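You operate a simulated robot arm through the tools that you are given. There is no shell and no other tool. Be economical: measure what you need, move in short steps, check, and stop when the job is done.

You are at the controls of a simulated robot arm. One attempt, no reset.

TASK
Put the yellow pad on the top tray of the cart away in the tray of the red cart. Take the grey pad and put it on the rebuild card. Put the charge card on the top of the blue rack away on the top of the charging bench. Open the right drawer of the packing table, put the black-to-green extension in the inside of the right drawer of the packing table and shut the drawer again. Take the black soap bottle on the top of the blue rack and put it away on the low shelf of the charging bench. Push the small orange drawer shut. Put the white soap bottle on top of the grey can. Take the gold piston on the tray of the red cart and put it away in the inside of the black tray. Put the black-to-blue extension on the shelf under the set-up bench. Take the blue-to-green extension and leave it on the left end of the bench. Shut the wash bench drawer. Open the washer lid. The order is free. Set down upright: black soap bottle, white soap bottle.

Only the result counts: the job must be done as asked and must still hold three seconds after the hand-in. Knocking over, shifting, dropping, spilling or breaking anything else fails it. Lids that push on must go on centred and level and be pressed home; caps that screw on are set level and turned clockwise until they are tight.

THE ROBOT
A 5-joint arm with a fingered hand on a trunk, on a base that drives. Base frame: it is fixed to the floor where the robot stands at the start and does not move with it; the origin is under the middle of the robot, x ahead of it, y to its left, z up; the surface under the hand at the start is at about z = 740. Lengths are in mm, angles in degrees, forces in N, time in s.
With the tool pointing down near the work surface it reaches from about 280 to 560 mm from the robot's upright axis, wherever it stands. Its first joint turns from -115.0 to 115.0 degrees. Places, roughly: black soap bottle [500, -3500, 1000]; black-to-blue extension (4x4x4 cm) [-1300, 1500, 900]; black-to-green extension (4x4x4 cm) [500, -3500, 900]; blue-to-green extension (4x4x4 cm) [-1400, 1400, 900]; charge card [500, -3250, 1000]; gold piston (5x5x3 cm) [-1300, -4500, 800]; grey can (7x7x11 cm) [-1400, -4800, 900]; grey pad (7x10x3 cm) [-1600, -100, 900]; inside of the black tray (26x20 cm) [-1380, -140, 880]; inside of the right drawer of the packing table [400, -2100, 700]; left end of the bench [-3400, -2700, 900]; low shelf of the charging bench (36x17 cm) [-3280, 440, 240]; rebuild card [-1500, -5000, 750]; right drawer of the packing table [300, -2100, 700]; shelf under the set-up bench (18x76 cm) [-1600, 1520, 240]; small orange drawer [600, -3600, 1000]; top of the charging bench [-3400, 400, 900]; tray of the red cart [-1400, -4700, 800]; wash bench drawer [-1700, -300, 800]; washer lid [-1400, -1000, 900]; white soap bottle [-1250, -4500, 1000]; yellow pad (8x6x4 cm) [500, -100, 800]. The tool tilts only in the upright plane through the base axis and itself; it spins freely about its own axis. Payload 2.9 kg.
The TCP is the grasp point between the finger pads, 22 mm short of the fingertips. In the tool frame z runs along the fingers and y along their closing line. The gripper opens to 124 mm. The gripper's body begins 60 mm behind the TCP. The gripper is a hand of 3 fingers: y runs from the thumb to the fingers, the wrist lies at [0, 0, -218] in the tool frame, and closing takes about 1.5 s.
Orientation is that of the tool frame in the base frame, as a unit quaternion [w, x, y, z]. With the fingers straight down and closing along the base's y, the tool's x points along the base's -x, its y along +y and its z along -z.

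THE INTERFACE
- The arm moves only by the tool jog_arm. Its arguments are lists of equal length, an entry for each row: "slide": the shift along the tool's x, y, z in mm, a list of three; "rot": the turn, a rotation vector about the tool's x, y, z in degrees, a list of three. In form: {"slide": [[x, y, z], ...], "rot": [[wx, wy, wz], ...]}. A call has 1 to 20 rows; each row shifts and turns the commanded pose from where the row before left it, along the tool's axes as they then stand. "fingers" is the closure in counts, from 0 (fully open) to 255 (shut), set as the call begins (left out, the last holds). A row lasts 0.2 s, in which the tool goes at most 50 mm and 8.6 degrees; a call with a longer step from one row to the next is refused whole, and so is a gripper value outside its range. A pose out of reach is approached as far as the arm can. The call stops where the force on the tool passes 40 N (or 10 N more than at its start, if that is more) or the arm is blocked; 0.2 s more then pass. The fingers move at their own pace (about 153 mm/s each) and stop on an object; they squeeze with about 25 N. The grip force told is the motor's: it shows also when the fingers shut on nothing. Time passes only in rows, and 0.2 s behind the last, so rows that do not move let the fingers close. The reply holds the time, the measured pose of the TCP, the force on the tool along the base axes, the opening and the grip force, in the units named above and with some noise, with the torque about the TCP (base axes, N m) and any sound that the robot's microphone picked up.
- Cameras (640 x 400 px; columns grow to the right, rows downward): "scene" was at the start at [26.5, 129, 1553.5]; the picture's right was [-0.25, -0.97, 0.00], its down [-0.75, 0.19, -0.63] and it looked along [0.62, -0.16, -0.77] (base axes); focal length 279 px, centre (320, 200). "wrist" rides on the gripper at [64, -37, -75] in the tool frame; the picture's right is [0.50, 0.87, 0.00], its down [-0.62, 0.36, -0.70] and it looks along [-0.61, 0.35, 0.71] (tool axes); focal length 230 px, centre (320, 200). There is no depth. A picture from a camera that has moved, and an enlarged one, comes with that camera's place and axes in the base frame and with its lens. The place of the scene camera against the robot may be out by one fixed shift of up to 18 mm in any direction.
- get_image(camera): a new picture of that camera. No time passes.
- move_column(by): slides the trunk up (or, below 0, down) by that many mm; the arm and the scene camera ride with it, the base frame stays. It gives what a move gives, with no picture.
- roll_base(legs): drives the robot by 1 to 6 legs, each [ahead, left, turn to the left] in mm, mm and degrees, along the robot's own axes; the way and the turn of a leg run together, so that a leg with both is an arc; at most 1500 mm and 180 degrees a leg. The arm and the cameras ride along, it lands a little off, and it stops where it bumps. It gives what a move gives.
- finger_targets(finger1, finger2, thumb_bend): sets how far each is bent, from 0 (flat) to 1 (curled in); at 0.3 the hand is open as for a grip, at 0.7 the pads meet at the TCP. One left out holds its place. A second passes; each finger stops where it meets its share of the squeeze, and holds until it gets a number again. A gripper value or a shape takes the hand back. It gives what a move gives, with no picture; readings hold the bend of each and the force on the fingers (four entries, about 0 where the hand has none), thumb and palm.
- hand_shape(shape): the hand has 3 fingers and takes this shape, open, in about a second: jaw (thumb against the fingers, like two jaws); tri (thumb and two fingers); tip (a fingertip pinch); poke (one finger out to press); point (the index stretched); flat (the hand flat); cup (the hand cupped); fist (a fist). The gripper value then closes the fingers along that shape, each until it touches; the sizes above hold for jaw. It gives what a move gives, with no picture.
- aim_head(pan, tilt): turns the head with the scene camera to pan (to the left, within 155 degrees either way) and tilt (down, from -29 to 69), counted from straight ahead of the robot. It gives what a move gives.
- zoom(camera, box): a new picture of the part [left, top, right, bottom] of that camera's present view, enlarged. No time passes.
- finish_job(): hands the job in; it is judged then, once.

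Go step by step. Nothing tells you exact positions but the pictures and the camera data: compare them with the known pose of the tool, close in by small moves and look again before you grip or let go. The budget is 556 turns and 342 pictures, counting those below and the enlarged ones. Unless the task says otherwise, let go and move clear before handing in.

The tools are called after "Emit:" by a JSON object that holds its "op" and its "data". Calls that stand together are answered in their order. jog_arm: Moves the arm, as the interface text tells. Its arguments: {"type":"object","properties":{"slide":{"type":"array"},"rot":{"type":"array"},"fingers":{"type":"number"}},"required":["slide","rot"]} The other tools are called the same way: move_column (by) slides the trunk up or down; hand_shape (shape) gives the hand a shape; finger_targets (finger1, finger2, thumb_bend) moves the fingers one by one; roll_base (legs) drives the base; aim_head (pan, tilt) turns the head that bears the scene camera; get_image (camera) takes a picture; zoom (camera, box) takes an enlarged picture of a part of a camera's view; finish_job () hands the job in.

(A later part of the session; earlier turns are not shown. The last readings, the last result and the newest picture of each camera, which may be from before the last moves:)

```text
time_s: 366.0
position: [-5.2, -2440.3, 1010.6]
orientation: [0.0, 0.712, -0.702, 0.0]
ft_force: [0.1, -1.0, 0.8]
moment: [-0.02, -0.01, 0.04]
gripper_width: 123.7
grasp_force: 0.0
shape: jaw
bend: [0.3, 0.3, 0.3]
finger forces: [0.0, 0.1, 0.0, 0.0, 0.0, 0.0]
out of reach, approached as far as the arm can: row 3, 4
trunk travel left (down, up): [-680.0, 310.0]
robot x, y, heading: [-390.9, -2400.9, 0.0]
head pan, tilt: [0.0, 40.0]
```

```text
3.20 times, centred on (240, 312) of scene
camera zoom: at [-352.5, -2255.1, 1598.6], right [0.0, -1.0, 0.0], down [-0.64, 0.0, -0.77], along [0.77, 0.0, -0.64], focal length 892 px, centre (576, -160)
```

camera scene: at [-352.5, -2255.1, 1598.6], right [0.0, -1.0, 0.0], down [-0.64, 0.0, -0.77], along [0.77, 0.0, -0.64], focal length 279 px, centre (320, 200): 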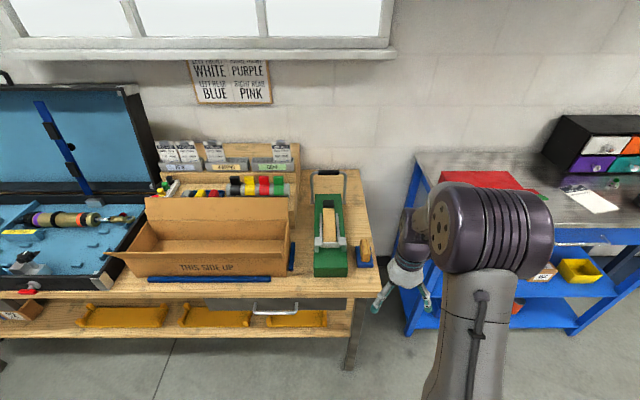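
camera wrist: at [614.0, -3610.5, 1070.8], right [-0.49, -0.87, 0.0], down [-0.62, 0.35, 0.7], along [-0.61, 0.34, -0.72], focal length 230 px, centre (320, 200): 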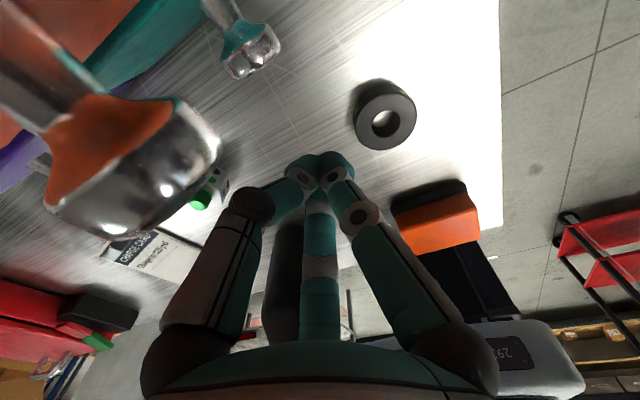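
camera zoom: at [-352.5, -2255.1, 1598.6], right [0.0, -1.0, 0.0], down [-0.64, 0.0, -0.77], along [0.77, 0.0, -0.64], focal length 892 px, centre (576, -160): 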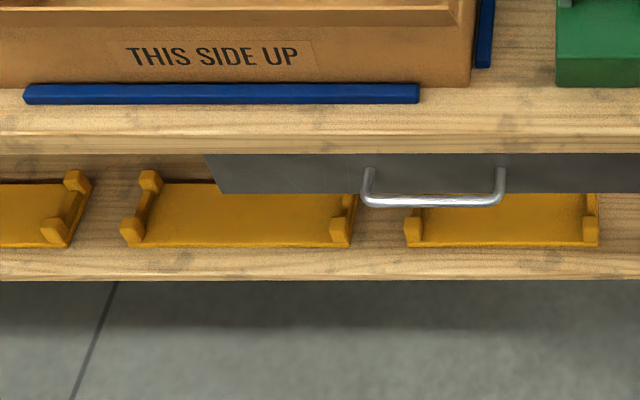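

The handle bar is at about (170, -2100, 640), below the tabletop edge. A single extended finger could hook behind it; I'll see what the "point" shape looks like.

Emit:
{"op": "jog_arm", "data": {"slide": [[0, 0, 0], [0, 0, 0], [0, 0, 0], [0, 0, 0]], "rot": [[0, 0, -7.6], [0, 0, -7.6], [0, 0, -7.6], [0, 0, -7.6]]}}

Emit:
{"op": "hand_shape", "data": {"shape": "poke"}}

Emit:
{"op": "get_image", "data": {"camera": "wrist"}}

Emit:
{"op": "hand_shape", "data": {"shape": "point"}}

Emit:
{"op": "get_image", "data": {"camera": "wrist"}}

```text
time_s: 367.0
position: [-4.9, -2439.7, 1011.2]
orientation: [0.0, 0.87, -0.492, 0.0]
ft_force: [0.9, 1.1, -0.8]
moment: [-0.01, 0.01, -0.03]
gripper_width: 123.9
grasp_force: 0.1
shape: jaw
bend: [0.3, 0.3, 0.3]
finger forces: [0.1, 0.1, 0.0, 0.1, 0.1, 0.0]
trunk travel left (down, up): [-680.0, 310.0]
robot x, y, heading: [-386.4, -2400.2, 0.0]
head pan, tilt: [0.0, 40.0]
```

```text
time_s: 367.9
position: [-5.2, -2439.9, 1011.1]
orientation: [0.001, 0.87, -0.493, -0.001]
ft_force: [0.4, 0.2, 0.4]
moment: [-0.02, 0.0, 0.03]
gripper_width: 0.2
grasp_force: 0.1
shape: poke
bend: [1.0, 1.0, 0.9]
finger forces: [0.0, 0.1, 0.1, 0.0, 0.1, 0.1]
trunk travel left (down, up): [-680.0, 310.0]
robot x, y, heading: [-392.4, -2402.2, -0.0]
head pan, tilt: [0.0, 40.0]
```

```text
206 pictures are left
camera wrist: at [59.7, -2477.0, 1086.1], right [-0.49, -0.87, 0.0], down [-0.62, 0.35, 0.7], along [-0.61, 0.34, -0.71], focal length 230 px, centre (320, 200)
```

wrist: 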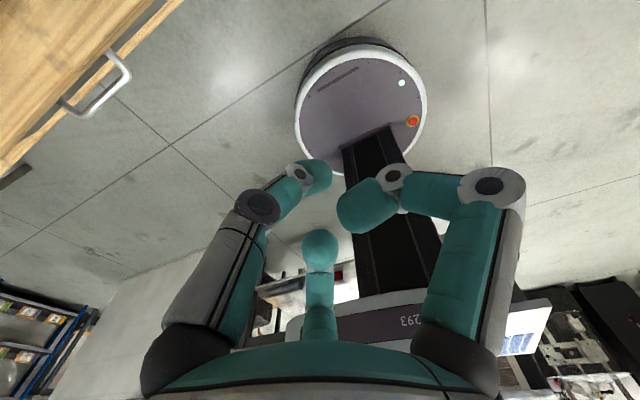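

```text
time_s: 368.8
position: [-4.7, -2440.5, 1010.4]
orientation: [0.0, 0.869, -0.495, -0.001]
ft_force: [0.0, 0.4, 0.0]
moment: [0.0, 0.0, 0.0]
gripper_width: 0.0
grasp_force: 0.2
shape: point
bend: [0.7, 1.0, 0.86]
finger forces: [0.1, 0.0, 0.0, 0.1, 0.1, 0.0]
trunk travel left (down, up): [-680.0, 310.0]
robot x, y, heading: [-389.9, -2401.7, -0.1]
head pan, tilt: [0.0, 40.0]
```

```text
205 pictures are left
camera wrist: at [59.7, -2477.0, 1086.1], right [-0.49, -0.87, 0.0], down [-0.62, 0.35, 0.7], along [-0.61, 0.34, -0.71], focal length 230 px, centre (320, 200)
```

wrist: 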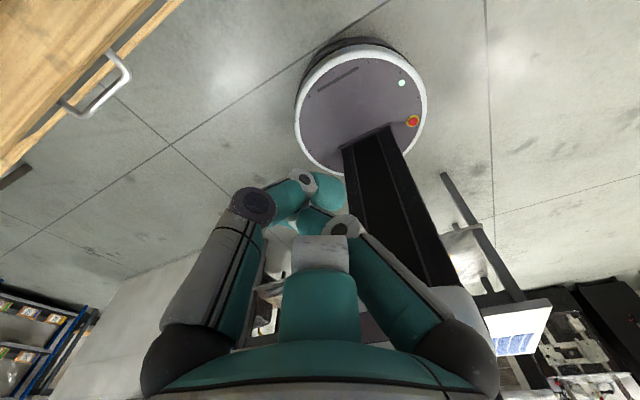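

By symmetry, turning the hand back to its original orientation puts a finger in the same place and lets the wrist camera look forward. I'll reset the shape, rotate back, and move in front of the drawer.

Emit:
{"op": "hand_shape", "data": {"shape": "jaw"}}

Emit:
{"op": "jog_arm", "data": {"slide": [[0, 0, 0], [0, 0, 0], [0, 0, 0], [0, 0, 0], [0, 0, 0], [0, 0, 0], [0, 0, 0], [0, 0, 0], [0, 0, 0], [0, 0, 0], [0, 0, 0], [0, 0, 0], [0, 0, 0], [0, 0, 0], [0, 0, 0], [0, 0, 0], [0, 0, 0], [0, 0, 0], [0, 0, 0], [0, 0, 0]], "rot": [[0, 0, -8.5], [0, 0, -8.5], [0, 0, -8.5], [0, 0, -8.5], [0, 0, -8.5], [0, 0, -8.5], [0, 0, -8.5], [0, 0, -8.5], [0, 0, -8.5], [0, 0, -8.5], [0, 0, -8.5], [0, 0, -8.5], [0, 0, -8.5], [0, 0, -8.5], [0, 0, -8.5], [0, 0, -8.5], [0, 0, -8.5], [0, 0, -8.5], [0, 0, -8.5], [0, 0, -8.5]]}}

Emit:
{"op": "jog_arm", "data": {"slide": [[0, 0, 0], [0, 0, 0], [0, 0, 0], [0, 0, 0], [0, 0, 0], [0, 0, 0], [0, 0, 0], [0, 0, 0]], "rot": [[0, 0, -8.5], [0, 0, -8.5], [0, 0, -8.5], [0, 0, -8.5], [0, 0, -8.5], [0, 0, -8.5], [0, 0, -8.5], [0, 0, -8.5]]}}

Emit:
{"op": "roll_base", "data": {"legs": [[0, 290, 0]]}}

Emit:
{"op": "move_column", "data": {"by": -100}}

Emit:
{"op": "get_image", "data": {"camera": "wrist"}}

```text
time_s: 369.7
position: [-4.9, -2438.2, 1011.2]
orientation: [0.001, 0.87, -0.494, 0.0]
ft_force: [0.0, -1.3, 0.0]
moment: [0.0, 0.0, 0.03]
gripper_width: 123.9
grasp_force: 0.0
shape: jaw
bend: [0.3, 0.3, 0.3]
finger forces: [0.1, 0.0, 0.0, 0.0, 0.0, 0.1]
trunk travel left (down, up): [-680.0, 310.0]
robot x, y, heading: [-386.7, -2406.8, 0.2]
head pan, tilt: [0.0, 40.0]
```

```text
time_s: 373.9
position: [-6.2, -2439.6, 1009.6]
orientation: [0.0, 0.567, 0.824, -0.001]
ft_force: [0.3, -1.2, -0.2]
moment: [0.01, 0.0, -0.02]
gripper_width: 123.9
grasp_force: 0.1
shape: jaw
bend: [0.3, 0.3, 0.3]
finger forces: [0.0, 0.0, 0.0, 0.0, 0.0, 0.1]
trunk travel left (down, up): [-680.0, 310.0]
robot x, y, heading: [-392.8, -2396.4, -0.2]
head pan, tilt: [0.0, 40.0]
```

```text
time_s: 375.7
position: [-5.0, -2439.3, 1010.3]
orientation: [-0.001, 0.009, 1.0, 0.0]
ft_force: [-1.1, 0.5, -0.4]
moment: [0.0, 0.02, 0.05]
gripper_width: 123.8
grasp_force: 0.0
shape: jaw
bend: [0.3, 0.3, 0.3]
finger forces: [0.0, 0.0, 0.1, 0.0, 0.1, 0.1]
trunk travel left (down, up): [-680.0, 310.0]
robot x, y, heading: [-392.3, -2399.8, 0.1]
head pan, tilt: [0.0, 40.0]
```

```text
time_s: 377.7
position: [-4.3, -2151.0, 1009.5]
orientation: [-0.001, 0.009, 1.0, 0.001]
ft_force: [-0.2, -0.5, -0.3]
moment: [-0.02, 0.0, -0.02]
gripper_width: 124.0
grasp_force: 0.0
shape: jaw
bend: [0.3, 0.3, 0.3]
finger forces: [0.0, 0.0, 0.0, 0.0, 0.0, 0.0]
trunk travel left (down, up): [-680.0, 310.0]
robot x, y, heading: [-391.6, -2114.0, -0.0]
head pan, tilt: [0.0, 40.0]
```

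```text
time_s: 379.0
position: [-5.4, -2151.6, 911.0]
orientation: [-0.001, 0.009, 1.0, 0.0]
ft_force: [-0.7, 0.0, 0.9]
moment: [0.03, -0.01, 0.03]
gripper_width: 124.0
grasp_force: 0.1
shape: jaw
bend: [0.3, 0.3, 0.3]
finger forces: [0.0, 0.0, 0.0, 0.1, 0.1, 0.0]
trunk travel left (down, up): [-580.0, 410.0]
robot x, y, heading: [-391.2, -2114.0, -0.0]
head pan, tilt: [0.0, 40.0]
```

```text
204 pictures are left
camera wrist: at [-69.6, -2189.0, 986.0], right [-0.48, 0.88, 0.0], down [0.62, 0.34, 0.7], along [0.61, 0.34, -0.71], focal length 230 px, centre (320, 200)
```

wrist: 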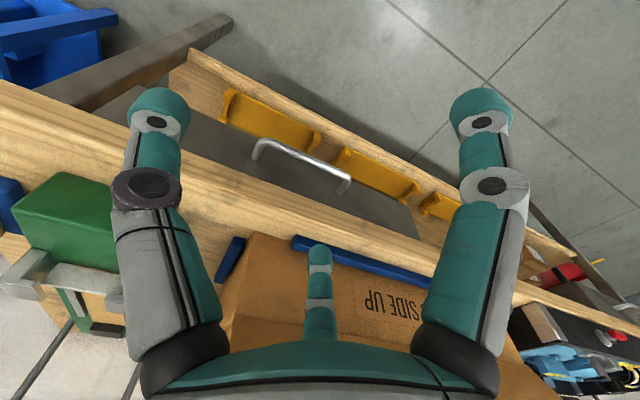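

The bar is at about (101, -2120, 718) with little space above it, so I'll come at it from the front with the hand tilted forward. I'll back off a bit, rotate to close across the bar, and tilt in free space.

Emit:
{"op": "roll_base", "data": {"legs": [[-170, 0, 0]]}}

Emit:
{"op": "jog_arm", "data": {"slide": [[0, 0, 0], [0, 0, 0], [0, 0, 0], [0, 0, 0], [0, 0, 0], [0, 0, 0], [0, 0, 0], [0, 0, 0], [0, 0, 0], [0, 0, 0], [0, 0, 0], [16, 35, 0], [16, 35, 0], [0, 30, 0]], "rot": [[0, 0, 8.3], [0, 0, 8.3], [0, 0, 8.3], [0, 0, 8.3], [0, 0, 8.3], [0, 0, 8.3], [0, 0, 8.3], [0, 0, 8.3], [0, 0, 8.3], [0, 0, 8.3], [0, 0, 8.3], [0, 0, 0], [0, 0, 0], [0, 0, 0]]}}

Emit:
{"op": "jog_arm", "data": {"slide": [[0, 0, 0], [0, 0, 0], [0, 0, 0], [0, 0, 0], [0, 0, 0], [0, 0, 0], [0, 0, 0]], "rot": [[-8.5, 0, 0], [-8.5, 0, 0], [-8.5, 0, 0], [-8.5, 0, 0], [-8.5, 0, 0], [-8.5, 0, 0], [-8.5, 0, 0]]}}

Emit:
{"op": "get_image", "data": {"camera": "wrist"}}

Emit:
{"op": "get_image", "data": {"camera": "scene"}}

```text
time_s: 380.5
position: [-176.5, -2151.1, 910.6]
orientation: [0.0, 0.008, 1.0, 0.0]
ft_force: [0.2, 0.0, -0.3]
moment: [0.03, -0.03, 0.04]
gripper_width: 124.0
grasp_force: 0.0
shape: jaw
bend: [0.3, 0.3, 0.3]
finger forces: [0.0, 0.1, 0.0, 0.0, 0.1, 0.1]
trunk travel left (down, up): [-580.0, 410.0]
robot x, y, heading: [-562.7, -2116.9, -0.1]
head pan, tilt: [0.0, 40.0]
```

```text
time_s: 383.5
position: [-74.1, -2124.2, 909.9]
orientation: [-0.001, 0.721, 0.693, -0.001]
ft_force: [0.5, 0.1, 0.4]
moment: [0.03, -0.02, 0.0]
gripper_width: 123.9
grasp_force: 0.0
shape: jaw
bend: [0.3, 0.3, 0.3]
finger forces: [0.0, 0.0, 0.0, 0.1, 0.1, 0.0]
trunk travel left (down, up): [-580.0, 410.0]
robot x, y, heading: [-560.4, -2112.7, -0.2]
head pan, tilt: [0.0, 40.0]
```

```text
time_s: 385.1
position: [-74.3, -2128.0, 910.2]
orientation: [0.355, 0.626, 0.602, 0.345]
ft_force: [-0.1, -0.3, -0.8]
moment: [-0.01, -0.01, 0.0]
gripper_width: 124.0
grasp_force: 0.0
shape: jaw
bend: [0.3, 0.3, 0.3]
finger forces: [0.0, 0.0, 0.0, 0.0, 0.0, 0.1]
out of reach, approached as far as the arm can: row 7
trunk travel left (down, up): [-580.0, 410.0]
robot x, y, heading: [-562.0, -2114.4, 0.1]
head pan, tilt: [0.0, 40.0]
```

```text
203 pictures are left
camera wrist: at [-156.2, -2062.1, 917.0], right [0.46, 0.48, 0.75], down [-0.44, -0.61, 0.66], along [0.77, -0.63, -0.06], focal length 230 px, centre (320, 200)
```

wrist: 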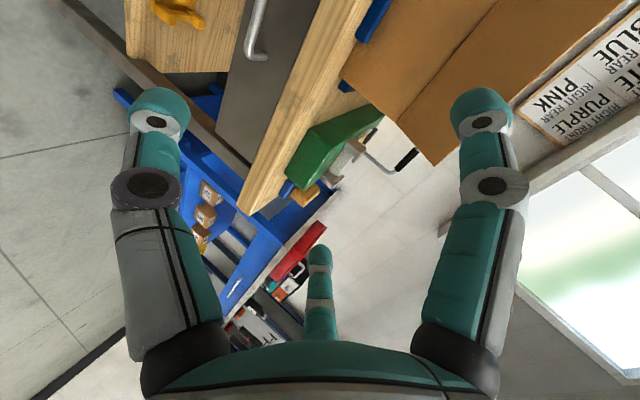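

```text
202 pictures are left
camera scene: at [-522.9, -1966.5, 1498.5], right [0.0, -1.0, 0.0], down [-0.64, 0.0, -0.77], along [0.77, 0.0, -0.64], focal length 279 px, centre (320, 200)
```

scene: 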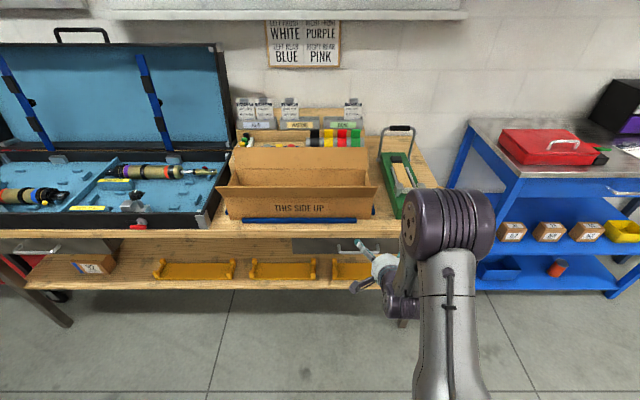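

The hand tilts to about 59° and the handle location is confirmed: (101, -2120, 716). I'll lower the trunk 100 mm, half-close the fingers, and approach to a standoff.

Emit:
{"op": "move_column", "data": {"by": -100}}

Emit:
{"op": "jog_arm", "data": {"slide": [[1, 3, 30], [1, 3, 30], [1, 3, 30], [1, 0, 22], [0, 0, 0]], "rot": [[0, 0, 0], [0, 0, 0], [0, 0, 0], [0, 0, 0], [0, 0, 0]], "fingers": 140}}

Emit:
{"op": "get_image", "data": {"camera": "wrist"}}

Emit:
{"op": "zoom", "data": {"camera": "scene", "box": [220, 200, 420, 325]}}

```text
time_s: 386.4
position: [-74.3, -2126.7, 809.4]
orientation: [0.356, 0.625, 0.603, 0.346]
ft_force: [-0.1, 0.0, 0.0]
moment: [0.03, 0.01, 0.02]
gripper_width: 124.1
grasp_force: 0.0
shape: jaw
bend: [0.3, 0.3, 0.3]
finger forces: [0.0, 0.1, 0.0, 0.1, 0.0, 0.0]
trunk travel left (down, up): [-480.0, 510.0]
robot x, y, heading: [-559.4, -2115.4, -0.1]
head pan, tilt: [0.0, 40.0]
```

```text
time_s: 387.6
position: [26.0, -2128.1, 762.0]
orientation: [0.353, 0.624, 0.604, 0.347]
ft_force: [0.2, 0.2, -0.5]
moment: [0.0, -0.03, 0.04]
gripper_width: 56.3
grasp_force: 0.3
shape: jaw
bend: [0.39, 0.39, 0.7]
finger forces: [0.1, 0.0, 0.0, 0.0, 0.0, 0.0]
trunk travel left (down, up): [-480.0, 510.0]
robot x, y, heading: [-563.0, -2114.2, -0.0]
head pan, tilt: [0.0, 40.0]
```

```text
201 pictures are left
camera wrist: at [-55.7, -2062.5, 768.5], right [0.46, 0.48, 0.75], down [-0.44, -0.61, 0.66], along [0.77, -0.63, -0.06], focal length 230 px, centre (320, 200)
```

wrist: 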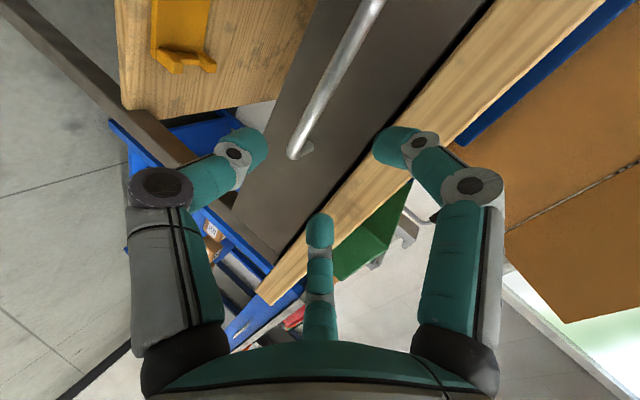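

```text
3.20 times, centred on (320, 262) of scene
camera zoom: at [-523.7, -1966.6, 1398.4], right [0.0, -1.0, 0.0], down [-0.64, 0.0, -0.77], along [0.77, 0.0, -0.64], focal length 892 px, centre (320, 0)
```

zoom: 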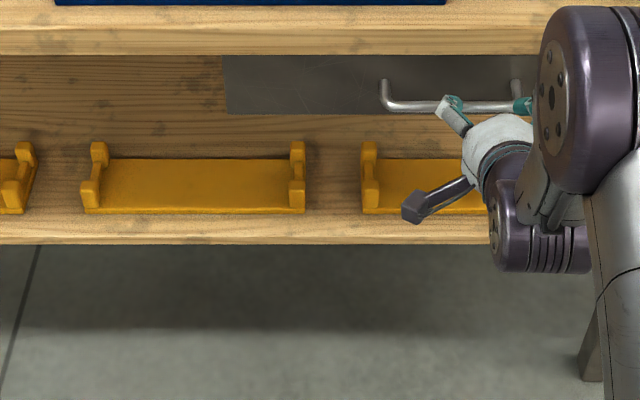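

The bar lies almost exactly along the approach line, 80 mm ahead. I'll advance 72 mm and look.

Emit:
{"op": "jog_arm", "data": {"slide": [[0, -1, 20], [0, -1, 20], [0, -1, 16], [0, 0, 14]], "rot": [[0, 0, 0], [0, 0, 0], [0, 0, 0], [0, 0, 0]]}}

Emit:
{"op": "get_image", "data": {"camera": "wrist"}}

```text
time_s: 388.6
position: [84.3, -2129.9, 722.6]
orientation: [0.353, 0.625, 0.603, 0.347]
ft_force: [0.5, 0.5, -0.9]
moment: [0.0, 0.01, 0.04]
gripper_width: 56.6
grasp_force: 0.2
shape: jaw
bend: [0.39, 0.39, 0.7]
finger forces: [0.0, 0.0, 0.0, 0.1, 0.0, 0.1]
trunk travel left (down, up): [-480.0, 510.0]
robot x, y, heading: [-561.2, -2114.1, 0.2]
head pan, tilt: [0.0, 40.0]
```

```text
199 pictures are left
camera wrist: at [3.5, -2064.3, 729.7], right [0.46, 0.48, 0.75], down [-0.44, -0.61, 0.66], along [0.77, -0.63, -0.06], focal length 230 px, centre (320, 200)
```

wrist: 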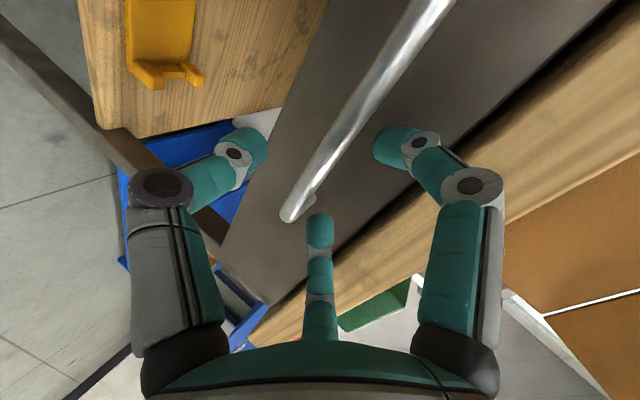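

Emit:
{"op": "jog_arm", "data": {"slide": [[0, 0, 8], [0, 0, 7], [0, 0, 6]], "rot": [[0, 0, 0], [0, 0, 0], [0, 0, 0]]}}

Emit:
{"op": "get_image", "data": {"camera": "wrist"}}

```text
time_s: 389.4
position: [103.4, -2129.9, 711.3]
orientation: [0.354, 0.624, 0.604, 0.347]
ft_force: [-0.4, 1.4, 1.5]
moment: [-0.03, 0.03, 0.01]
gripper_width: 56.2
grasp_force: 0.1
shape: jaw
bend: [0.39, 0.39, 0.7]
finger forces: [0.0, 0.0, 0.0, 0.0, 0.0, 0.1]
trunk travel left (down, up): [-480.0, 510.0]
robot x, y, heading: [-558.7, -2117.6, 0.2]
head pan, tilt: [0.0, 40.0]
```

```text
198 pictures are left
camera wrist: at [21.3, -2064.9, 719.3], right [0.46, 0.48, 0.75], down [-0.44, -0.61, 0.66], along [0.77, -0.63, -0.06], focal length 230 px, centre (320, 200)
```

wrist: 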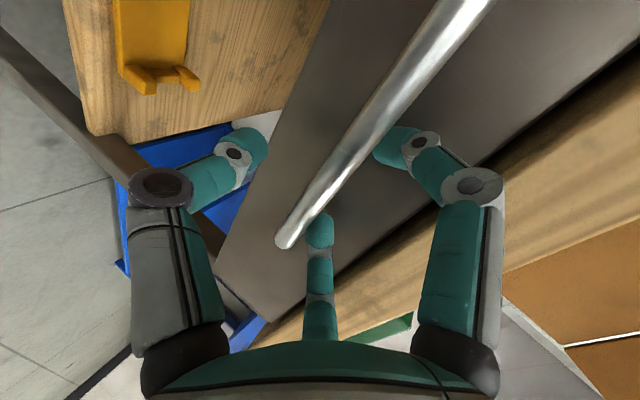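

The bar is now between the digits. Closing on it.

Emit:
{"op": "jog_arm", "data": {"slide": [[0, 0, 0], [0, 0, 0], [0, 0, 0], [0, 0, 0], [0, 0, 0], [0, 0, 0]], "rot": [[0, 0, 0], [0, 0, 0], [0, 0, 0], [0, 0, 0], [0, 0, 0], [0, 0, 0]], "fingers": 255}}

Emit:
{"op": "get_image", "data": {"camera": "wrist"}}

```text
time_s: 390.8
position: [103.9, -2130.4, 712.2]
orientation: [0.353, 0.624, 0.604, 0.347]
ft_force: [3.4, -1.0, -0.9]
moment: [-0.01, 0.0, 0.01]
gripper_width: 0.0
grasp_force: 25.3
shape: jaw
bend: [0.72, 0.73, 0.72]
finger forces: [0.9, 1.1, 0.0, 0.0, 0.1, 0.0]
trunk travel left (down, up): [-480.0, 510.0]
robot x, y, heading: [-561.0, -2115.6, -0.3]
head pan, tilt: [0.0, 40.0]
```

```text
197 pictures are left
camera wrist: at [21.6, -2065.0, 719.0], right [0.46, 0.48, 0.75], down [-0.44, -0.61, 0.66], along [0.77, -0.63, -0.07], focal length 230 px, centre (320, 200)
```

wrist: 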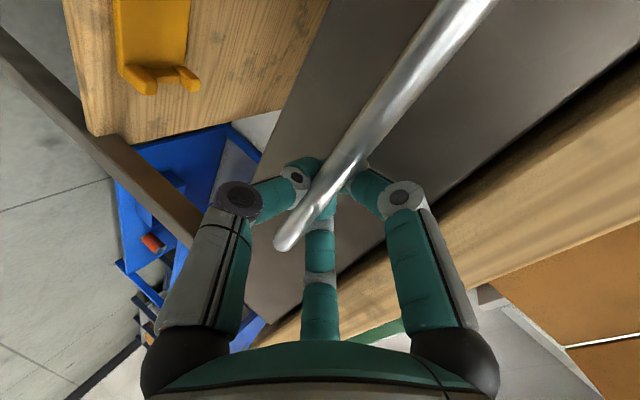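

The digits enclose the bar. I'll pull straight back with the arm.

Emit:
{"op": "jog_arm", "data": {"slide": [[0, -6.1, -10.3], [0, -6.1, -10.3], [0, -6.1, -10.3], [0, -6.1, -10.3], [0, -6.1, -10.3], [0, -6.1, -10.3], [0, -6.1, -10.3], [0, -6.1, -10.3], [0, -6.1, -10.3], [0, -6.1, -10.3], [0, -6.1, -10.3], [0, -6.1, -10.3], [0, -6.1, -10.3], [0, -6.1, -10.3]], "rot": [[0, 0, 0], [0, 0, 0], [0, 0, 0], [0, 0, 0], [0, 0, 0], [0, 0, 0], [0, 0, 0], [0, 0, 0], [0, 0, 0], [0, 0, 0], [0, 0, 0], [0, 0, 0], [0, 0, 0], [0, 0, 0]]}}

Emit:
{"op": "get_image", "data": {"camera": "scene"}}

Emit:
{"op": "get_image", "data": {"camera": "wrist"}}

```text
time_s: 393.8
position: [-65.1, -2125.4, 711.7]
orientation: [0.353, 0.624, 0.604, 0.348]
ft_force: [-0.8, -3.2, -4.8]
moment: [0.02, 0.02, 0.05]
gripper_width: 0.0
grasp_force: 25.2
shape: jaw
bend: [0.72, 0.73, 0.72]
finger forces: [0.1, 0.5, 0.0, 0.0, 0.2, 0.0]
trunk travel left (down, up): [-480.0, 510.0]
robot x, y, heading: [-558.5, -2112.9, 0.2]
head pan, tilt: [0.0, 40.0]
```

```text
196 pictures are left
camera scene: at [-523.4, -1966.9, 1398.5], right [0.0, -1.0, 0.0], down [-0.64, 0.0, -0.77], along [0.77, 0.0, -0.64], focal length 279 px, centre (320, 200)
```

scene: 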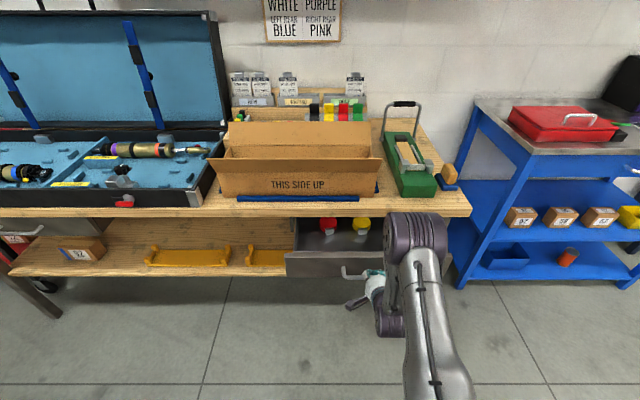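

```text
195 pictures are left
camera wrist: at [-146.0, -2059.5, 718.7], right [0.45, 0.48, 0.75], down [-0.44, -0.61, 0.66], along [0.77, -0.63, -0.07], focal length 230 px, centre (320, 200)
```

wrist: 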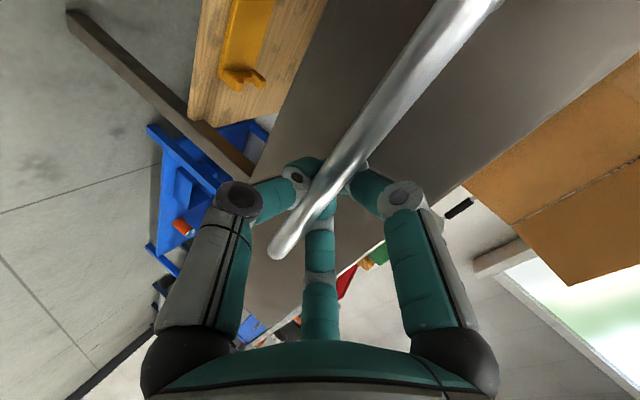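

The drawer is out 170 mm. I'll pull 50 mm more for room, then release the handle.

Emit:
{"op": "jog_arm", "data": {"slide": [[0, -6.1, -10.3], [0, -6.1, -10.3], [0, -6.1, -10.3], [0, -6.1, -10.3]], "rot": [[0, 0, 0], [0, 0, 0], [0, 0, 0], [0, 0, 0]]}}

Emit:
{"op": "jog_arm", "data": {"slide": [[0, 0, 0], [0, 0, 0], [0, 0, 0], [0, 0, 0], [0, 0, 0], [0, 0, -20], [0, 0, -40], [0, 0, -40]], "rot": [[0, 0, 0], [0, 0, 0], [0, 0, 0], [0, 0, 0], [0, 0, 0], [0, 0, 0], [0, 0, 0], [0, 0, 0]], "fingers": 100}}

Emit:
{"op": "get_image", "data": {"camera": "scene"}}

```text
time_s: 394.8
position: [-112.1, -2123.2, 710.9]
orientation: [0.353, 0.624, 0.604, 0.347]
ft_force: [0.0, -3.1, -4.6]
moment: [-0.01, 0.03, 0.01]
gripper_width: 0.0
grasp_force: 25.1
shape: jaw
bend: [0.72, 0.73, 0.67]
finger forces: [0.1, 0.3, 0.1, 0.0, 0.1, 0.1]
trunk travel left (down, up): [-480.0, 510.0]
robot x, y, heading: [-562.7, -2112.8, 0.0]
head pan, tilt: [0.0, 40.0]
```

```text
time_s: 396.6
position: [-120.5, -2125.7, 717.3]
orientation: [0.354, 0.625, 0.604, 0.346]
ft_force: [0.2, -0.3, 0.6]
moment: [-0.02, 0.0, 0.02]
gripper_width: 74.8
grasp_force: 0.0
shape: jaw
bend: [0.32, 0.32, 0.7]
finger forces: [0.0, 0.0, 0.0, 0.0, 0.0, 0.0]
out of reach, approached as far as the arm can: row 6, 7, 8
trunk travel left (down, up): [-480.0, 510.0]
robot x, y, heading: [-560.1, -2113.6, 0.0]
head pan, tilt: [0.0, 40.0]
```

```text
194 pictures are left
camera scene: at [-523.5, -1966.6, 1398.4], right [0.0, -1.0, 0.0], down [-0.64, 0.0, -0.77], along [0.77, 0.0, -0.64], focal length 279 px, centre (320, 200)
```

scene: 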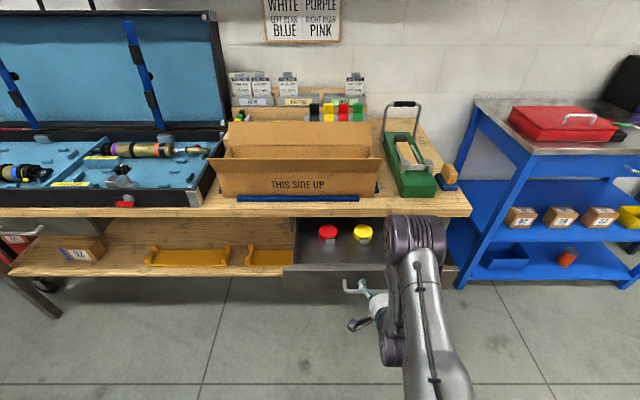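

The drawer is open with room in front of its contents. I'll back away with the base, raise the trunk and straighten the hand.

Emit:
{"op": "roll_base", "data": {"legs": [[-160, 0, 0]]}}

Emit:
{"op": "move_column", "data": {"by": 230}}

Emit:
{"op": "jog_arm", "data": {"slide": [[0, 0, 0], [0, 0, 0], [0, 0, 0], [0, 0, 0], [0, 0, 0], [0, 0, 0], [0, 0, 0]], "rot": [[8.4, 0, 0], [8.4, 0, 0], [8.4, 0, 0], [8.4, 0, 0], [8.5, 0, 0], [8.5, 0, 0], [8.5, 0, 0]], "fingers": 0}}

Emit:
{"op": "get_image", "data": {"camera": "scene"}}

```text
time_s: 398.0
position: [-282.1, -2126.2, 717.6]
orientation: [0.355, 0.625, 0.603, 0.346]
ft_force: [-0.4, 0.3, 0.3]
moment: [0.01, 0.02, -0.01]
gripper_width: 75.1
grasp_force: 0.0
shape: jaw
bend: [0.32, 0.32, 0.7]
finger forces: [0.1, 0.0, 0.0, 0.0, 0.1, 0.0]
trunk travel left (down, up): [-480.0, 510.0]
robot x, y, heading: [-721.6, -2114.7, -0.0]
head pan, tilt: [0.0, 40.0]
```

```text
time_s: 400.5
position: [-280.9, -2127.2, 946.7]
orientation: [0.355, 0.626, 0.603, 0.346]
ft_force: [-1.0, 0.6, 0.2]
moment: [0.0, 0.01, 0.03]
gripper_width: 75.2
grasp_force: 0.1
shape: jaw
bend: [0.32, 0.32, 0.7]
finger forces: [0.0, 0.1, 0.0, 0.0, 0.0, 0.0]
trunk travel left (down, up): [-710.0, 280.0]
robot x, y, heading: [-717.6, -2113.6, -0.0]
head pan, tilt: [0.0, 40.0]
```

```text
time_s: 402.1
position: [-280.8, -2126.8, 947.8]
orientation: [0.001, 0.719, 0.695, 0.002]
ft_force: [0.3, 0.0, 0.0]
moment: [0.0, -0.01, 0.01]
gripper_width: 123.9
grasp_force: 0.1
shape: jaw
bend: [0.3, 0.3, 0.3]
finger forces: [0.0, 0.0, 0.0, 0.0, 0.0, 0.0]
trunk travel left (down, up): [-710.0, 280.0]
robot x, y, heading: [-721.2, -2113.8, -0.2]
head pan, tilt: [0.0, 40.0]
```

```text
193 pictures are left
camera scene: at [-683.3, -1966.7, 1628.4], right [0.0, -1.0, 0.0], down [-0.64, 0.0, -0.77], along [0.77, 0.0, -0.64], focal length 279 px, centre (320, 200)
```

scene: 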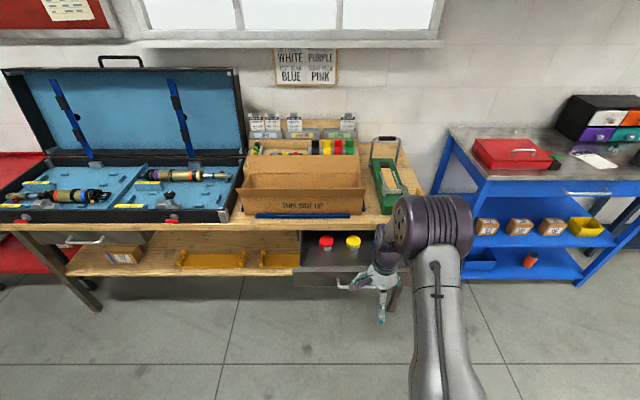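

Now I'll go back to the blue rack for the black-to-green extension.

Emit:
{"op": "jog_arm", "data": {"slide": [[0, 0, -35], [0, 0, -35]], "rot": [[0, 0, 0], [0, 0, 0]]}}

Emit:
{"op": "roll_base", "data": {"legs": [[0, -1500, 0], [775, 0, 0]]}}

Emit:
{"op": "get_image", "data": {"camera": "wrist"}}

```text
time_s: 402.7
position: [-281.1, -2127.5, 1018.1]
orientation: [0.002, 0.719, 0.695, 0.001]
ft_force: [-0.2, -0.6, 0.2]
moment: [0.0, -0.03, 0.01]
gripper_width: 124.0
grasp_force: 0.1
shape: jaw
bend: [0.3, 0.3, 0.3]
finger forces: [0.0, 0.0, 0.0, 0.0, 0.0, 0.0]
trunk travel left (down, up): [-710.0, 280.0]
robot x, y, heading: [-720.4, -2113.2, -0.4]
head pan, tilt: [0.0, 40.0]
```

```text
time_s: 413.9
position: [502.8, -3624.1, 1017.5]
orientation: [0.002, 0.716, 0.698, 0.002]
ft_force: [0.6, 0.3, -0.8]
moment: [0.01, -0.04, 0.0]
gripper_width: 123.9
grasp_force: 0.1
shape: jaw
bend: [0.3, 0.3, 0.3]
finger forces: [0.0, 0.0, 0.0, 0.1, 0.0, 0.0]
trunk travel left (down, up): [-710.0, 280.0]
robot x, y, heading: [60.3, -3615.0, 0.5]
head pan, tilt: [0.0, 40.0]
```

```text
192 pictures are left
camera wrist: at [466.8, -3560.3, 1092.7], right [0.88, 0.48, 0.0], down [0.34, -0.63, 0.7], along [0.34, -0.62, -0.71], focal length 230 px, centre (320, 200)
```

wrist: 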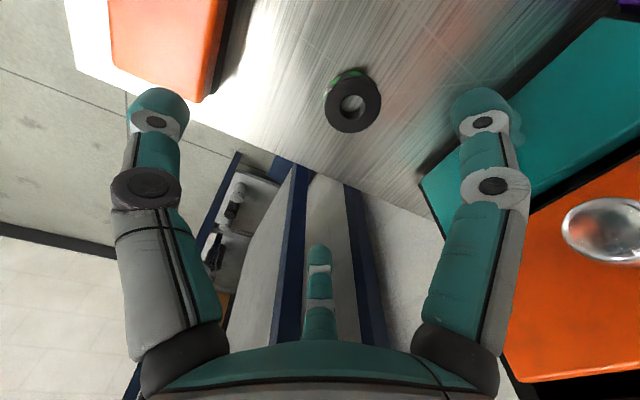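

The extension is at about (526, -3614). I'll pre-close slightly (orange pad nearby), centre and descend partway.

Emit:
{"op": "jog_arm", "data": {"slide": [[10, 23, 0], [0, 0, 30], [0, 0, 30], [0, 0, 25]], "rot": [[0, 0, 0], [0, 0, 0], [0, 0, 0], [0, 0, 0]], "fingers": 60}}

Emit:
{"op": "get_image", "data": {"camera": "wrist"}}

```text
time_s: 414.9
position: [525.6, -3613.9, 930.9]
orientation: [0.002, 0.716, 0.698, 0.002]
ft_force: [-0.1, -0.4, 0.9]
moment: [-0.02, -0.04, -0.02]
gripper_width: 95.3
grasp_force: 0.0
shape: jaw
bend: [0.26, 0.26, 0.53]
finger forces: [0.1, 0.0, 0.0, 0.1, 0.0, 0.0]
trunk travel left (down, up): [-710.0, 280.0]
robot x, y, heading: [60.0, -3617.2, 0.5]
head pan, tilt: [0.0, 40.0]
```

```text
191 pictures are left
camera wrist: at [490.1, -3551.2, 1007.4], right [0.88, 0.48, 0.0], down [0.34, -0.63, 0.7], along [0.34, -0.62, -0.71], focal length 230 px, centre (320, 200)
```

wrist: 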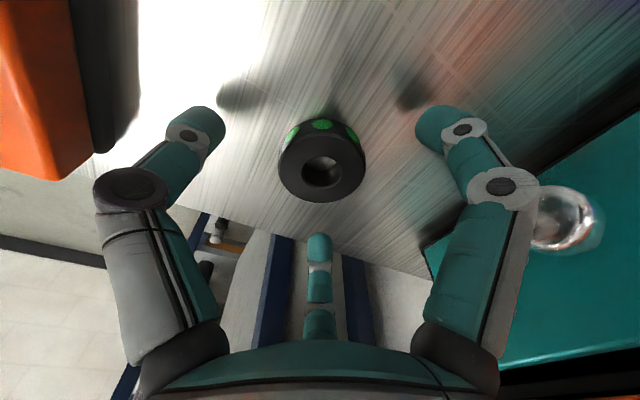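

Emit:
{"op": "jog_arm", "data": {"slide": [[0, 0, 15], [0, 0, 8], [0, 0, 5], [0, 0, 4]], "rot": [[0, 0, 0], [0, 0, 0], [0, 0, 0], [0, 0, 0]]}}

Emit:
{"op": "jog_arm", "data": {"slide": [[0, 0, 0], [0, 0, 0], [0, 0, 0], [0, 0, 0], [0, 0, 0], [0, 0, 0], [0, 0, 0], [0, 0, 0]], "rot": [[0, 0, 0], [0, 0, 0], [0, 0, 0], [0, 0, 0], [0, 0, 0], [0, 0, 0], [0, 0, 0], [0, 0, 0]], "fingers": 255}}

Emit:
{"op": "jog_arm", "data": {"slide": [[0, 0, -20], [0, 0, -40], [0, 0, -45]], "rot": [[0, 0, 0], [0, 0, 0], [0, 0, 0]]}}

Emit:
{"op": "get_image", "data": {"camera": "wrist"}}

```text
time_s: 415.4
position: [526.6, -3615.8, 922.0]
orientation: [0.004, 0.716, 0.698, 0.005]
ft_force: [-2.9, -0.2, 25.8]
moment: [0.04, 0.54, 0.01]
gripper_width: 93.8
grasp_force: 0.2
shape: jaw
bend: [0.25, 0.25, 0.53]
finger forces: [5.8, 6.0, 0.1, 0.0, 13.4, 0.1]
trunk travel left (down, up): [-710.0, 280.0]
robot x, y, heading: [61.1, -3615.5, 0.4]
head pan, tilt: [0.0, 40.0]
stopped in row 2: the force on the tool passed its limit at 44 N (the readings are from after the stop); the commanded pose is now the measured one
```

```text
time_s: 417.2
position: [523.4, -3615.8, 920.9]
orientation: [0.006, 0.716, 0.698, 0.006]
ft_force: [-8.7, 0.0, 25.3]
moment: [0.02, 0.93, 0.01]
gripper_width: 44.0
grasp_force: 25.0
shape: jaw
bend: [0.8, 0.8, 0.67]
finger forces: [18.4, 18.5, 0.1, 0.1, 43.7, 0.1]
trunk travel left (down, up): [-710.0, 280.0]
robot x, y, heading: [62.1, -3614.7, 0.6]
head pan, tilt: [0.0, 40.0]
```

```text
time_s: 418.0
position: [526.8, -3612.6, 1025.9]
orientation: [0.004, 0.716, 0.698, 0.004]
ft_force: [-0.3, -0.2, -0.7]
moment: [0.02, -0.02, 0.03]
gripper_width: 41.5
grasp_force: 25.0
shape: jaw
bend: [0.8, 0.8, 0.69]
finger forces: [19.5, 19.5, 0.1, 0.0, 23.9, 0.1]
trunk travel left (down, up): [-710.0, 280.0]
robot x, y, heading: [63.5, -3620.0, 0.5]
head pan, tilt: [0.0, 40.0]
```

```text
190 pictures are left
camera wrist: at [490.5, -3549.8, 1099.6], right [0.88, 0.48, 0.01], down [0.33, -0.63, 0.71], along [0.34, -0.62, -0.71], focal length 230 px, centre (320, 200)
```

wrist: 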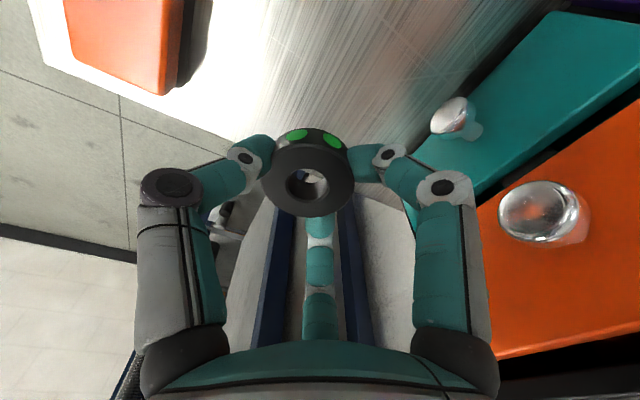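

The extension is gripped (the rack top is near z 896). I'll carry it to the open packing-table drawer.

Emit:
{"op": "roll_base", "data": {"legs": [[-520, 0, 0], [0, 1420, 0]]}}

Emit:
{"op": "get_image", "data": {"camera": "wrist"}}

Emit:
{"op": "get_image", "data": {"camera": "scene"}}

```text
time_s: 427.8
position: [-11.0, -2179.8, 1024.6]
orientation: [0.003, 0.714, 0.7, 0.004]
ft_force: [-0.3, 0.0, 0.2]
moment: [-0.02, -0.03, -0.03]
gripper_width: 41.2
grasp_force: 25.0
shape: jaw
bend: [0.8, 0.8, 0.69]
finger forces: [19.6, 19.5, 0.1, 0.1, 23.9, 0.0]
trunk travel left (down, up): [-710.0, 280.0]
robot x, y, heading: [-474.0, -2184.5, 0.4]
head pan, tilt: [0.0, 40.0]
```

```text
189 pictures are left
camera wrist: at [-46.7, -2116.1, 1099.3], right [0.88, 0.48, 0.01], down [0.33, -0.63, 0.71], along [0.35, -0.62, -0.71], focal length 230 px, centre (320, 200)
```

wrist: 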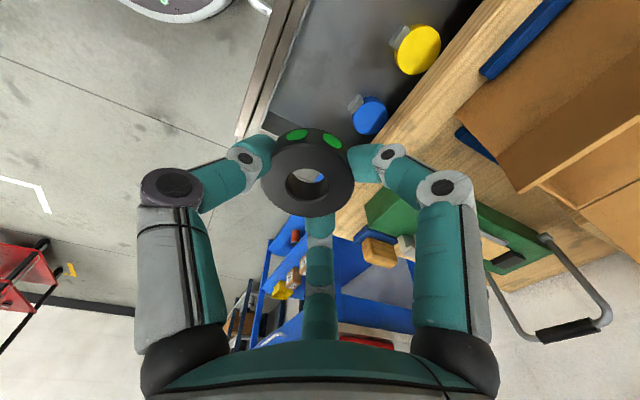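

```text
188 pictures are left
camera scene: at [-439.6, -2035.5, 1628.4], right [0.01, -1.0, 0.0], down [-0.64, -0.01, -0.77], along [0.77, 0.01, -0.64], focal length 279 px, centre (320, 200)
```

scene: 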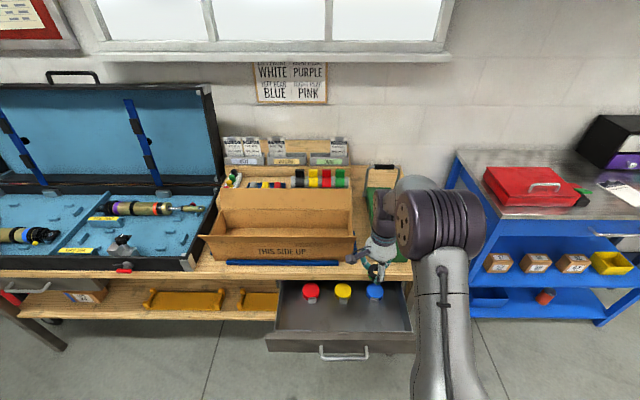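

The free space in the drawer is around (22, -2175), in front of the coloured knobs. I'll lower the trunk and then bring the extension down.

Emit:
{"op": "move_column", "data": {"by": -160}}

Emit:
{"op": "jog_arm", "data": {"slide": [[5, 33, 0], [0, 0, 35], [0, 0, 35]], "rot": [[0, 0, 0], [0, 0, 0], [0, 0, 0]]}}

Emit:
{"op": "get_image", "data": {"camera": "wrist"}}

Emit:
{"op": "get_image", "data": {"camera": "scene"}}

```text
time_s: 429.6
position: [-9.2, -2180.9, 864.2]
orientation: [0.004, 0.715, 0.699, 0.004]
ft_force: [-0.3, 0.9, -0.3]
moment: [0.0, 0.03, 0.03]
gripper_width: 41.3
grasp_force: 25.0
shape: jaw
bend: [0.8, 0.8, 0.69]
finger forces: [19.4, 19.6, 0.0, 0.0, 24.0, 0.1]
trunk travel left (down, up): [-550.0, 440.0]
robot x, y, heading: [-473.9, -2183.8, 0.2]
head pan, tilt: [0.0, 40.0]
```

```text
time_s: 430.4
position: [25.2, -2175.3, 793.6]
orientation: [0.004, 0.715, 0.699, 0.003]
ft_force: [0.2, 0.1, -0.4]
moment: [0.0, 0.02, 0.01]
gripper_width: 41.0
grasp_force: 25.5
shape: jaw
bend: [0.8, 0.8, 0.69]
finger forces: [19.6, 19.6, 0.0, 0.1, 23.9, 0.0]
trunk travel left (down, up): [-550.0, 440.0]
robot x, y, heading: [-476.7, -2184.4, 0.5]
head pan, tilt: [0.0, 40.0]
```

```text
187 pictures are left
camera wrist: at [-11.2, -2111.9, 869.0], right [0.88, 0.48, 0.01], down [0.33, -0.63, 0.71], along [0.34, -0.62, -0.71], focal length 230 px, centre (320, 200)
```

wrist: 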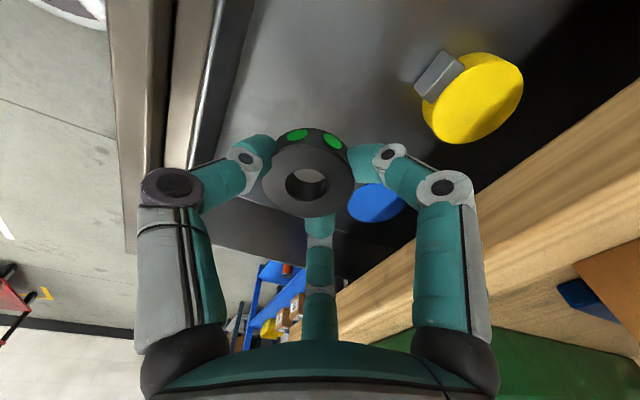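

```text
186 pictures are left
camera scene: at [-438.7, -2035.7, 1468.5], right [0.01, -1.0, 0.0], down [-0.64, -0.01, -0.77], along [0.77, 0.01, -0.64], focal length 279 px, centre (320, 200)
```

scene: 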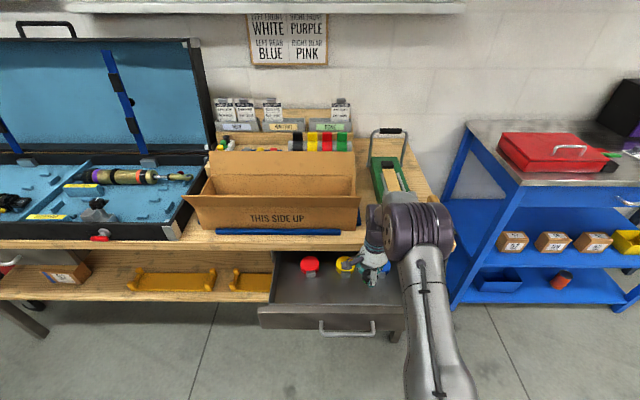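

Emit:
{"op": "jog_arm", "data": {"slide": [[0, -11, 0], [0, 0, 20], [0, 0, 15], [0, 0, 8], [0, 0, 6], [0, 0, 5], [0, 0, 5], [0, 0, 5], [0, 0, 5], [0, 0, 5], [0, 0, 5], [0, 0, 5]], "rot": [[0, 0, 0], [0, 0, 0], [0, 0, 0], [0, 0, 0], [0, 0, 0], [0, 0, 0], [0, 0, 0], [0, 0, 0], [0, 0, 0], [0, 0, 0], [0, 0, 0], [0, 0, 0]]}}

Emit:
{"op": "get_image", "data": {"camera": "wrist"}}

```text
time_s: 433.0
position: [13.9, -2174.8, 711.0]
orientation: [0.004, 0.715, 0.699, 0.003]
ft_force: [-0.5, 0.2, -1.2]
moment: [0.0, 0.02, 0.02]
gripper_width: 41.0
grasp_force: 25.0
shape: jaw
bend: [0.8, 0.8, 0.69]
finger forces: [20.0, 19.9, 0.0, 0.0, 23.7, 0.1]
trunk travel left (down, up): [-550.0, 440.0]
robot x, y, heading: [-476.3, -2183.4, 0.9]
head pan, tilt: [0.0, 40.0]
```

```text
185 pictures are left
camera wrist: at [-22.7, -2111.4, 785.4], right [0.88, 0.48, 0.01], down [0.33, -0.63, 0.71], along [0.34, -0.62, -0.71], focal length 230 px, centre (320, 200)
```

wrist: 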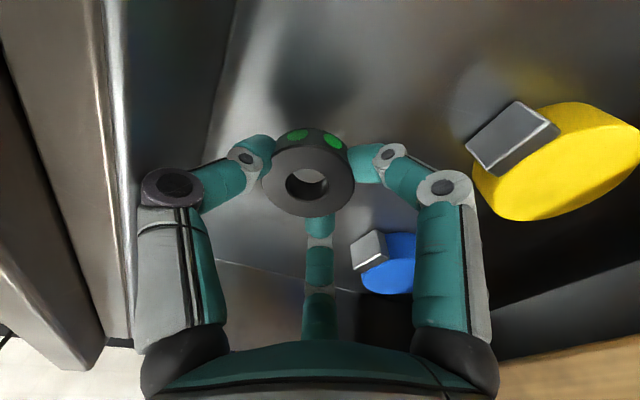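

Emit:
{"op": "jog_arm", "data": {"slide": [[0, 0, 5], [0, 0, 5], [0, 0, 4], [0, 0, 4], [0, 0, 4], [0, 0, 4], [0, 0, 4], [0, 0, 4]], "rot": [[0, 0, 0], [0, 0, 0], [0, 0, 0], [0, 0, 0], [0, 0, 0], [0, 0, 0], [0, 0, 0], [0, 0, 0]]}}

Emit:
{"op": "get_image", "data": {"camera": "wrist"}}

```text
time_s: 434.4
position: [16.6, -2174.7, 691.5]
orientation: [0.007, 0.715, 0.699, 0.008]
ft_force: [1.5, -0.1, 31.6]
moment: [0.0, 1.4, 0.02]
gripper_width: 42.1
grasp_force: 25.2
shape: jaw
bend: [0.8, 0.8, 0.7]
finger forces: [19.8, 19.9, 0.0, 0.1, 58.2, 0.0]
trunk travel left (down, up): [-550.0, 440.0]
robot x, y, heading: [-476.8, -2182.7, 0.4]
head pan, tilt: [0.0, 40.0]
stopped in row 6: the force on the tool passed its limit at 46 N (the readings are from after the stop); the commanded pose is now the measured one
```

```text
184 pictures are left
camera wrist: at [-21.5, -2111.5, 766.5], right [0.88, 0.48, 0.02], down [0.33, -0.63, 0.71], along [0.35, -0.61, -0.71], focal length 230 px, centre (320, 200)
```

wrist: 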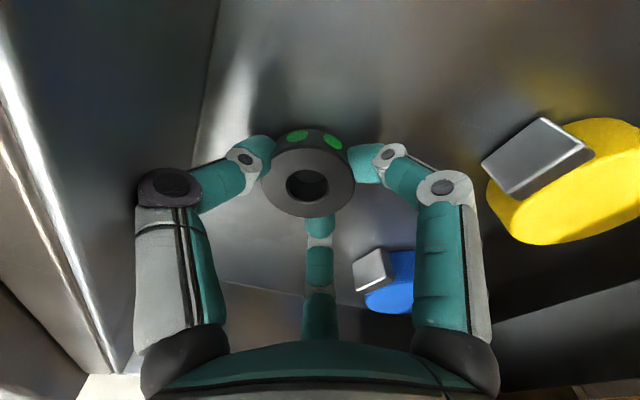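

The hand touched the drawer floor. I'll ease up, open moderately and lift out.

Emit:
{"op": "jog_arm", "data": {"slide": [[0, 0, -2], [0, 0, -2], [0, 0, 0]], "rot": [[0, 0, 0], [0, 0, 0], [0, 0, 0]]}}

Emit:
{"op": "jog_arm", "data": {"slide": [[0, 0, 0], [0, 0, 0], [0, 0, 0], [0, 0, -3], [0, 0, -8], [0, 0, -15], [0, 0, -30], [0, 0, -40], [0, 0, -40]], "rot": [[0, 0, 0], [0, 0, 0], [0, 0, 0], [0, 0, 0], [0, 0, 0], [0, 0, 0], [0, 0, 0], [0, 0, 0], [0, 0, 0]], "fingers": 135}}

Emit:
{"op": "get_image", "data": {"camera": "wrist"}}

```text
time_s: 435.1
position: [15.2, -2174.7, 692.2]
orientation: [0.006, 0.715, 0.699, 0.005]
ft_force: [-1.0, 0.3, 3.3]
moment: [0.01, 0.11, -0.01]
gripper_width: 41.3
grasp_force: 25.1
shape: jaw
bend: [0.8, 0.8, 0.7]
finger forces: [19.9, 19.9, 0.0, 0.1, 26.1, 0.0]
trunk travel left (down, up): [-550.0, 440.0]
robot x, y, heading: [-477.9, -2184.9, 0.4]
head pan, tilt: [0.0, 40.0]
```

```text
time_s: 437.1
position: [11.8, -2176.8, 829.1]
orientation: [0.006, 0.715, 0.699, 0.005]
ft_force: [-0.7, 0.5, 0.9]
moment: [0.02, 0.02, 0.01]
gripper_width: 58.0
grasp_force: 0.0
shape: jaw
bend: [0.38, 0.38, 0.7]
finger forces: [0.0, 0.0, 0.0, 0.0, 0.0, 0.0]
trunk travel left (down, up): [-550.0, 440.0]
robot x, y, heading: [-472.2, -2187.0, 0.8]
head pan, tilt: [0.0, 40.0]
```

```text
183 pictures are left
camera wrist: at [-24.4, -2112.0, 903.8], right [0.88, 0.48, 0.01], down [0.33, -0.63, 0.71], along [0.35, -0.62, -0.71], focal length 230 px, centre (320, 200)
```

wrist: 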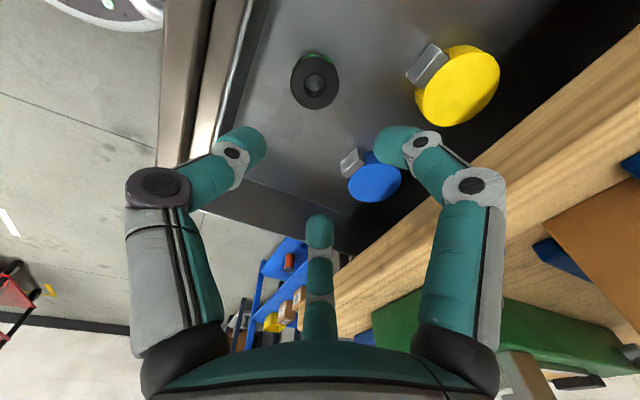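

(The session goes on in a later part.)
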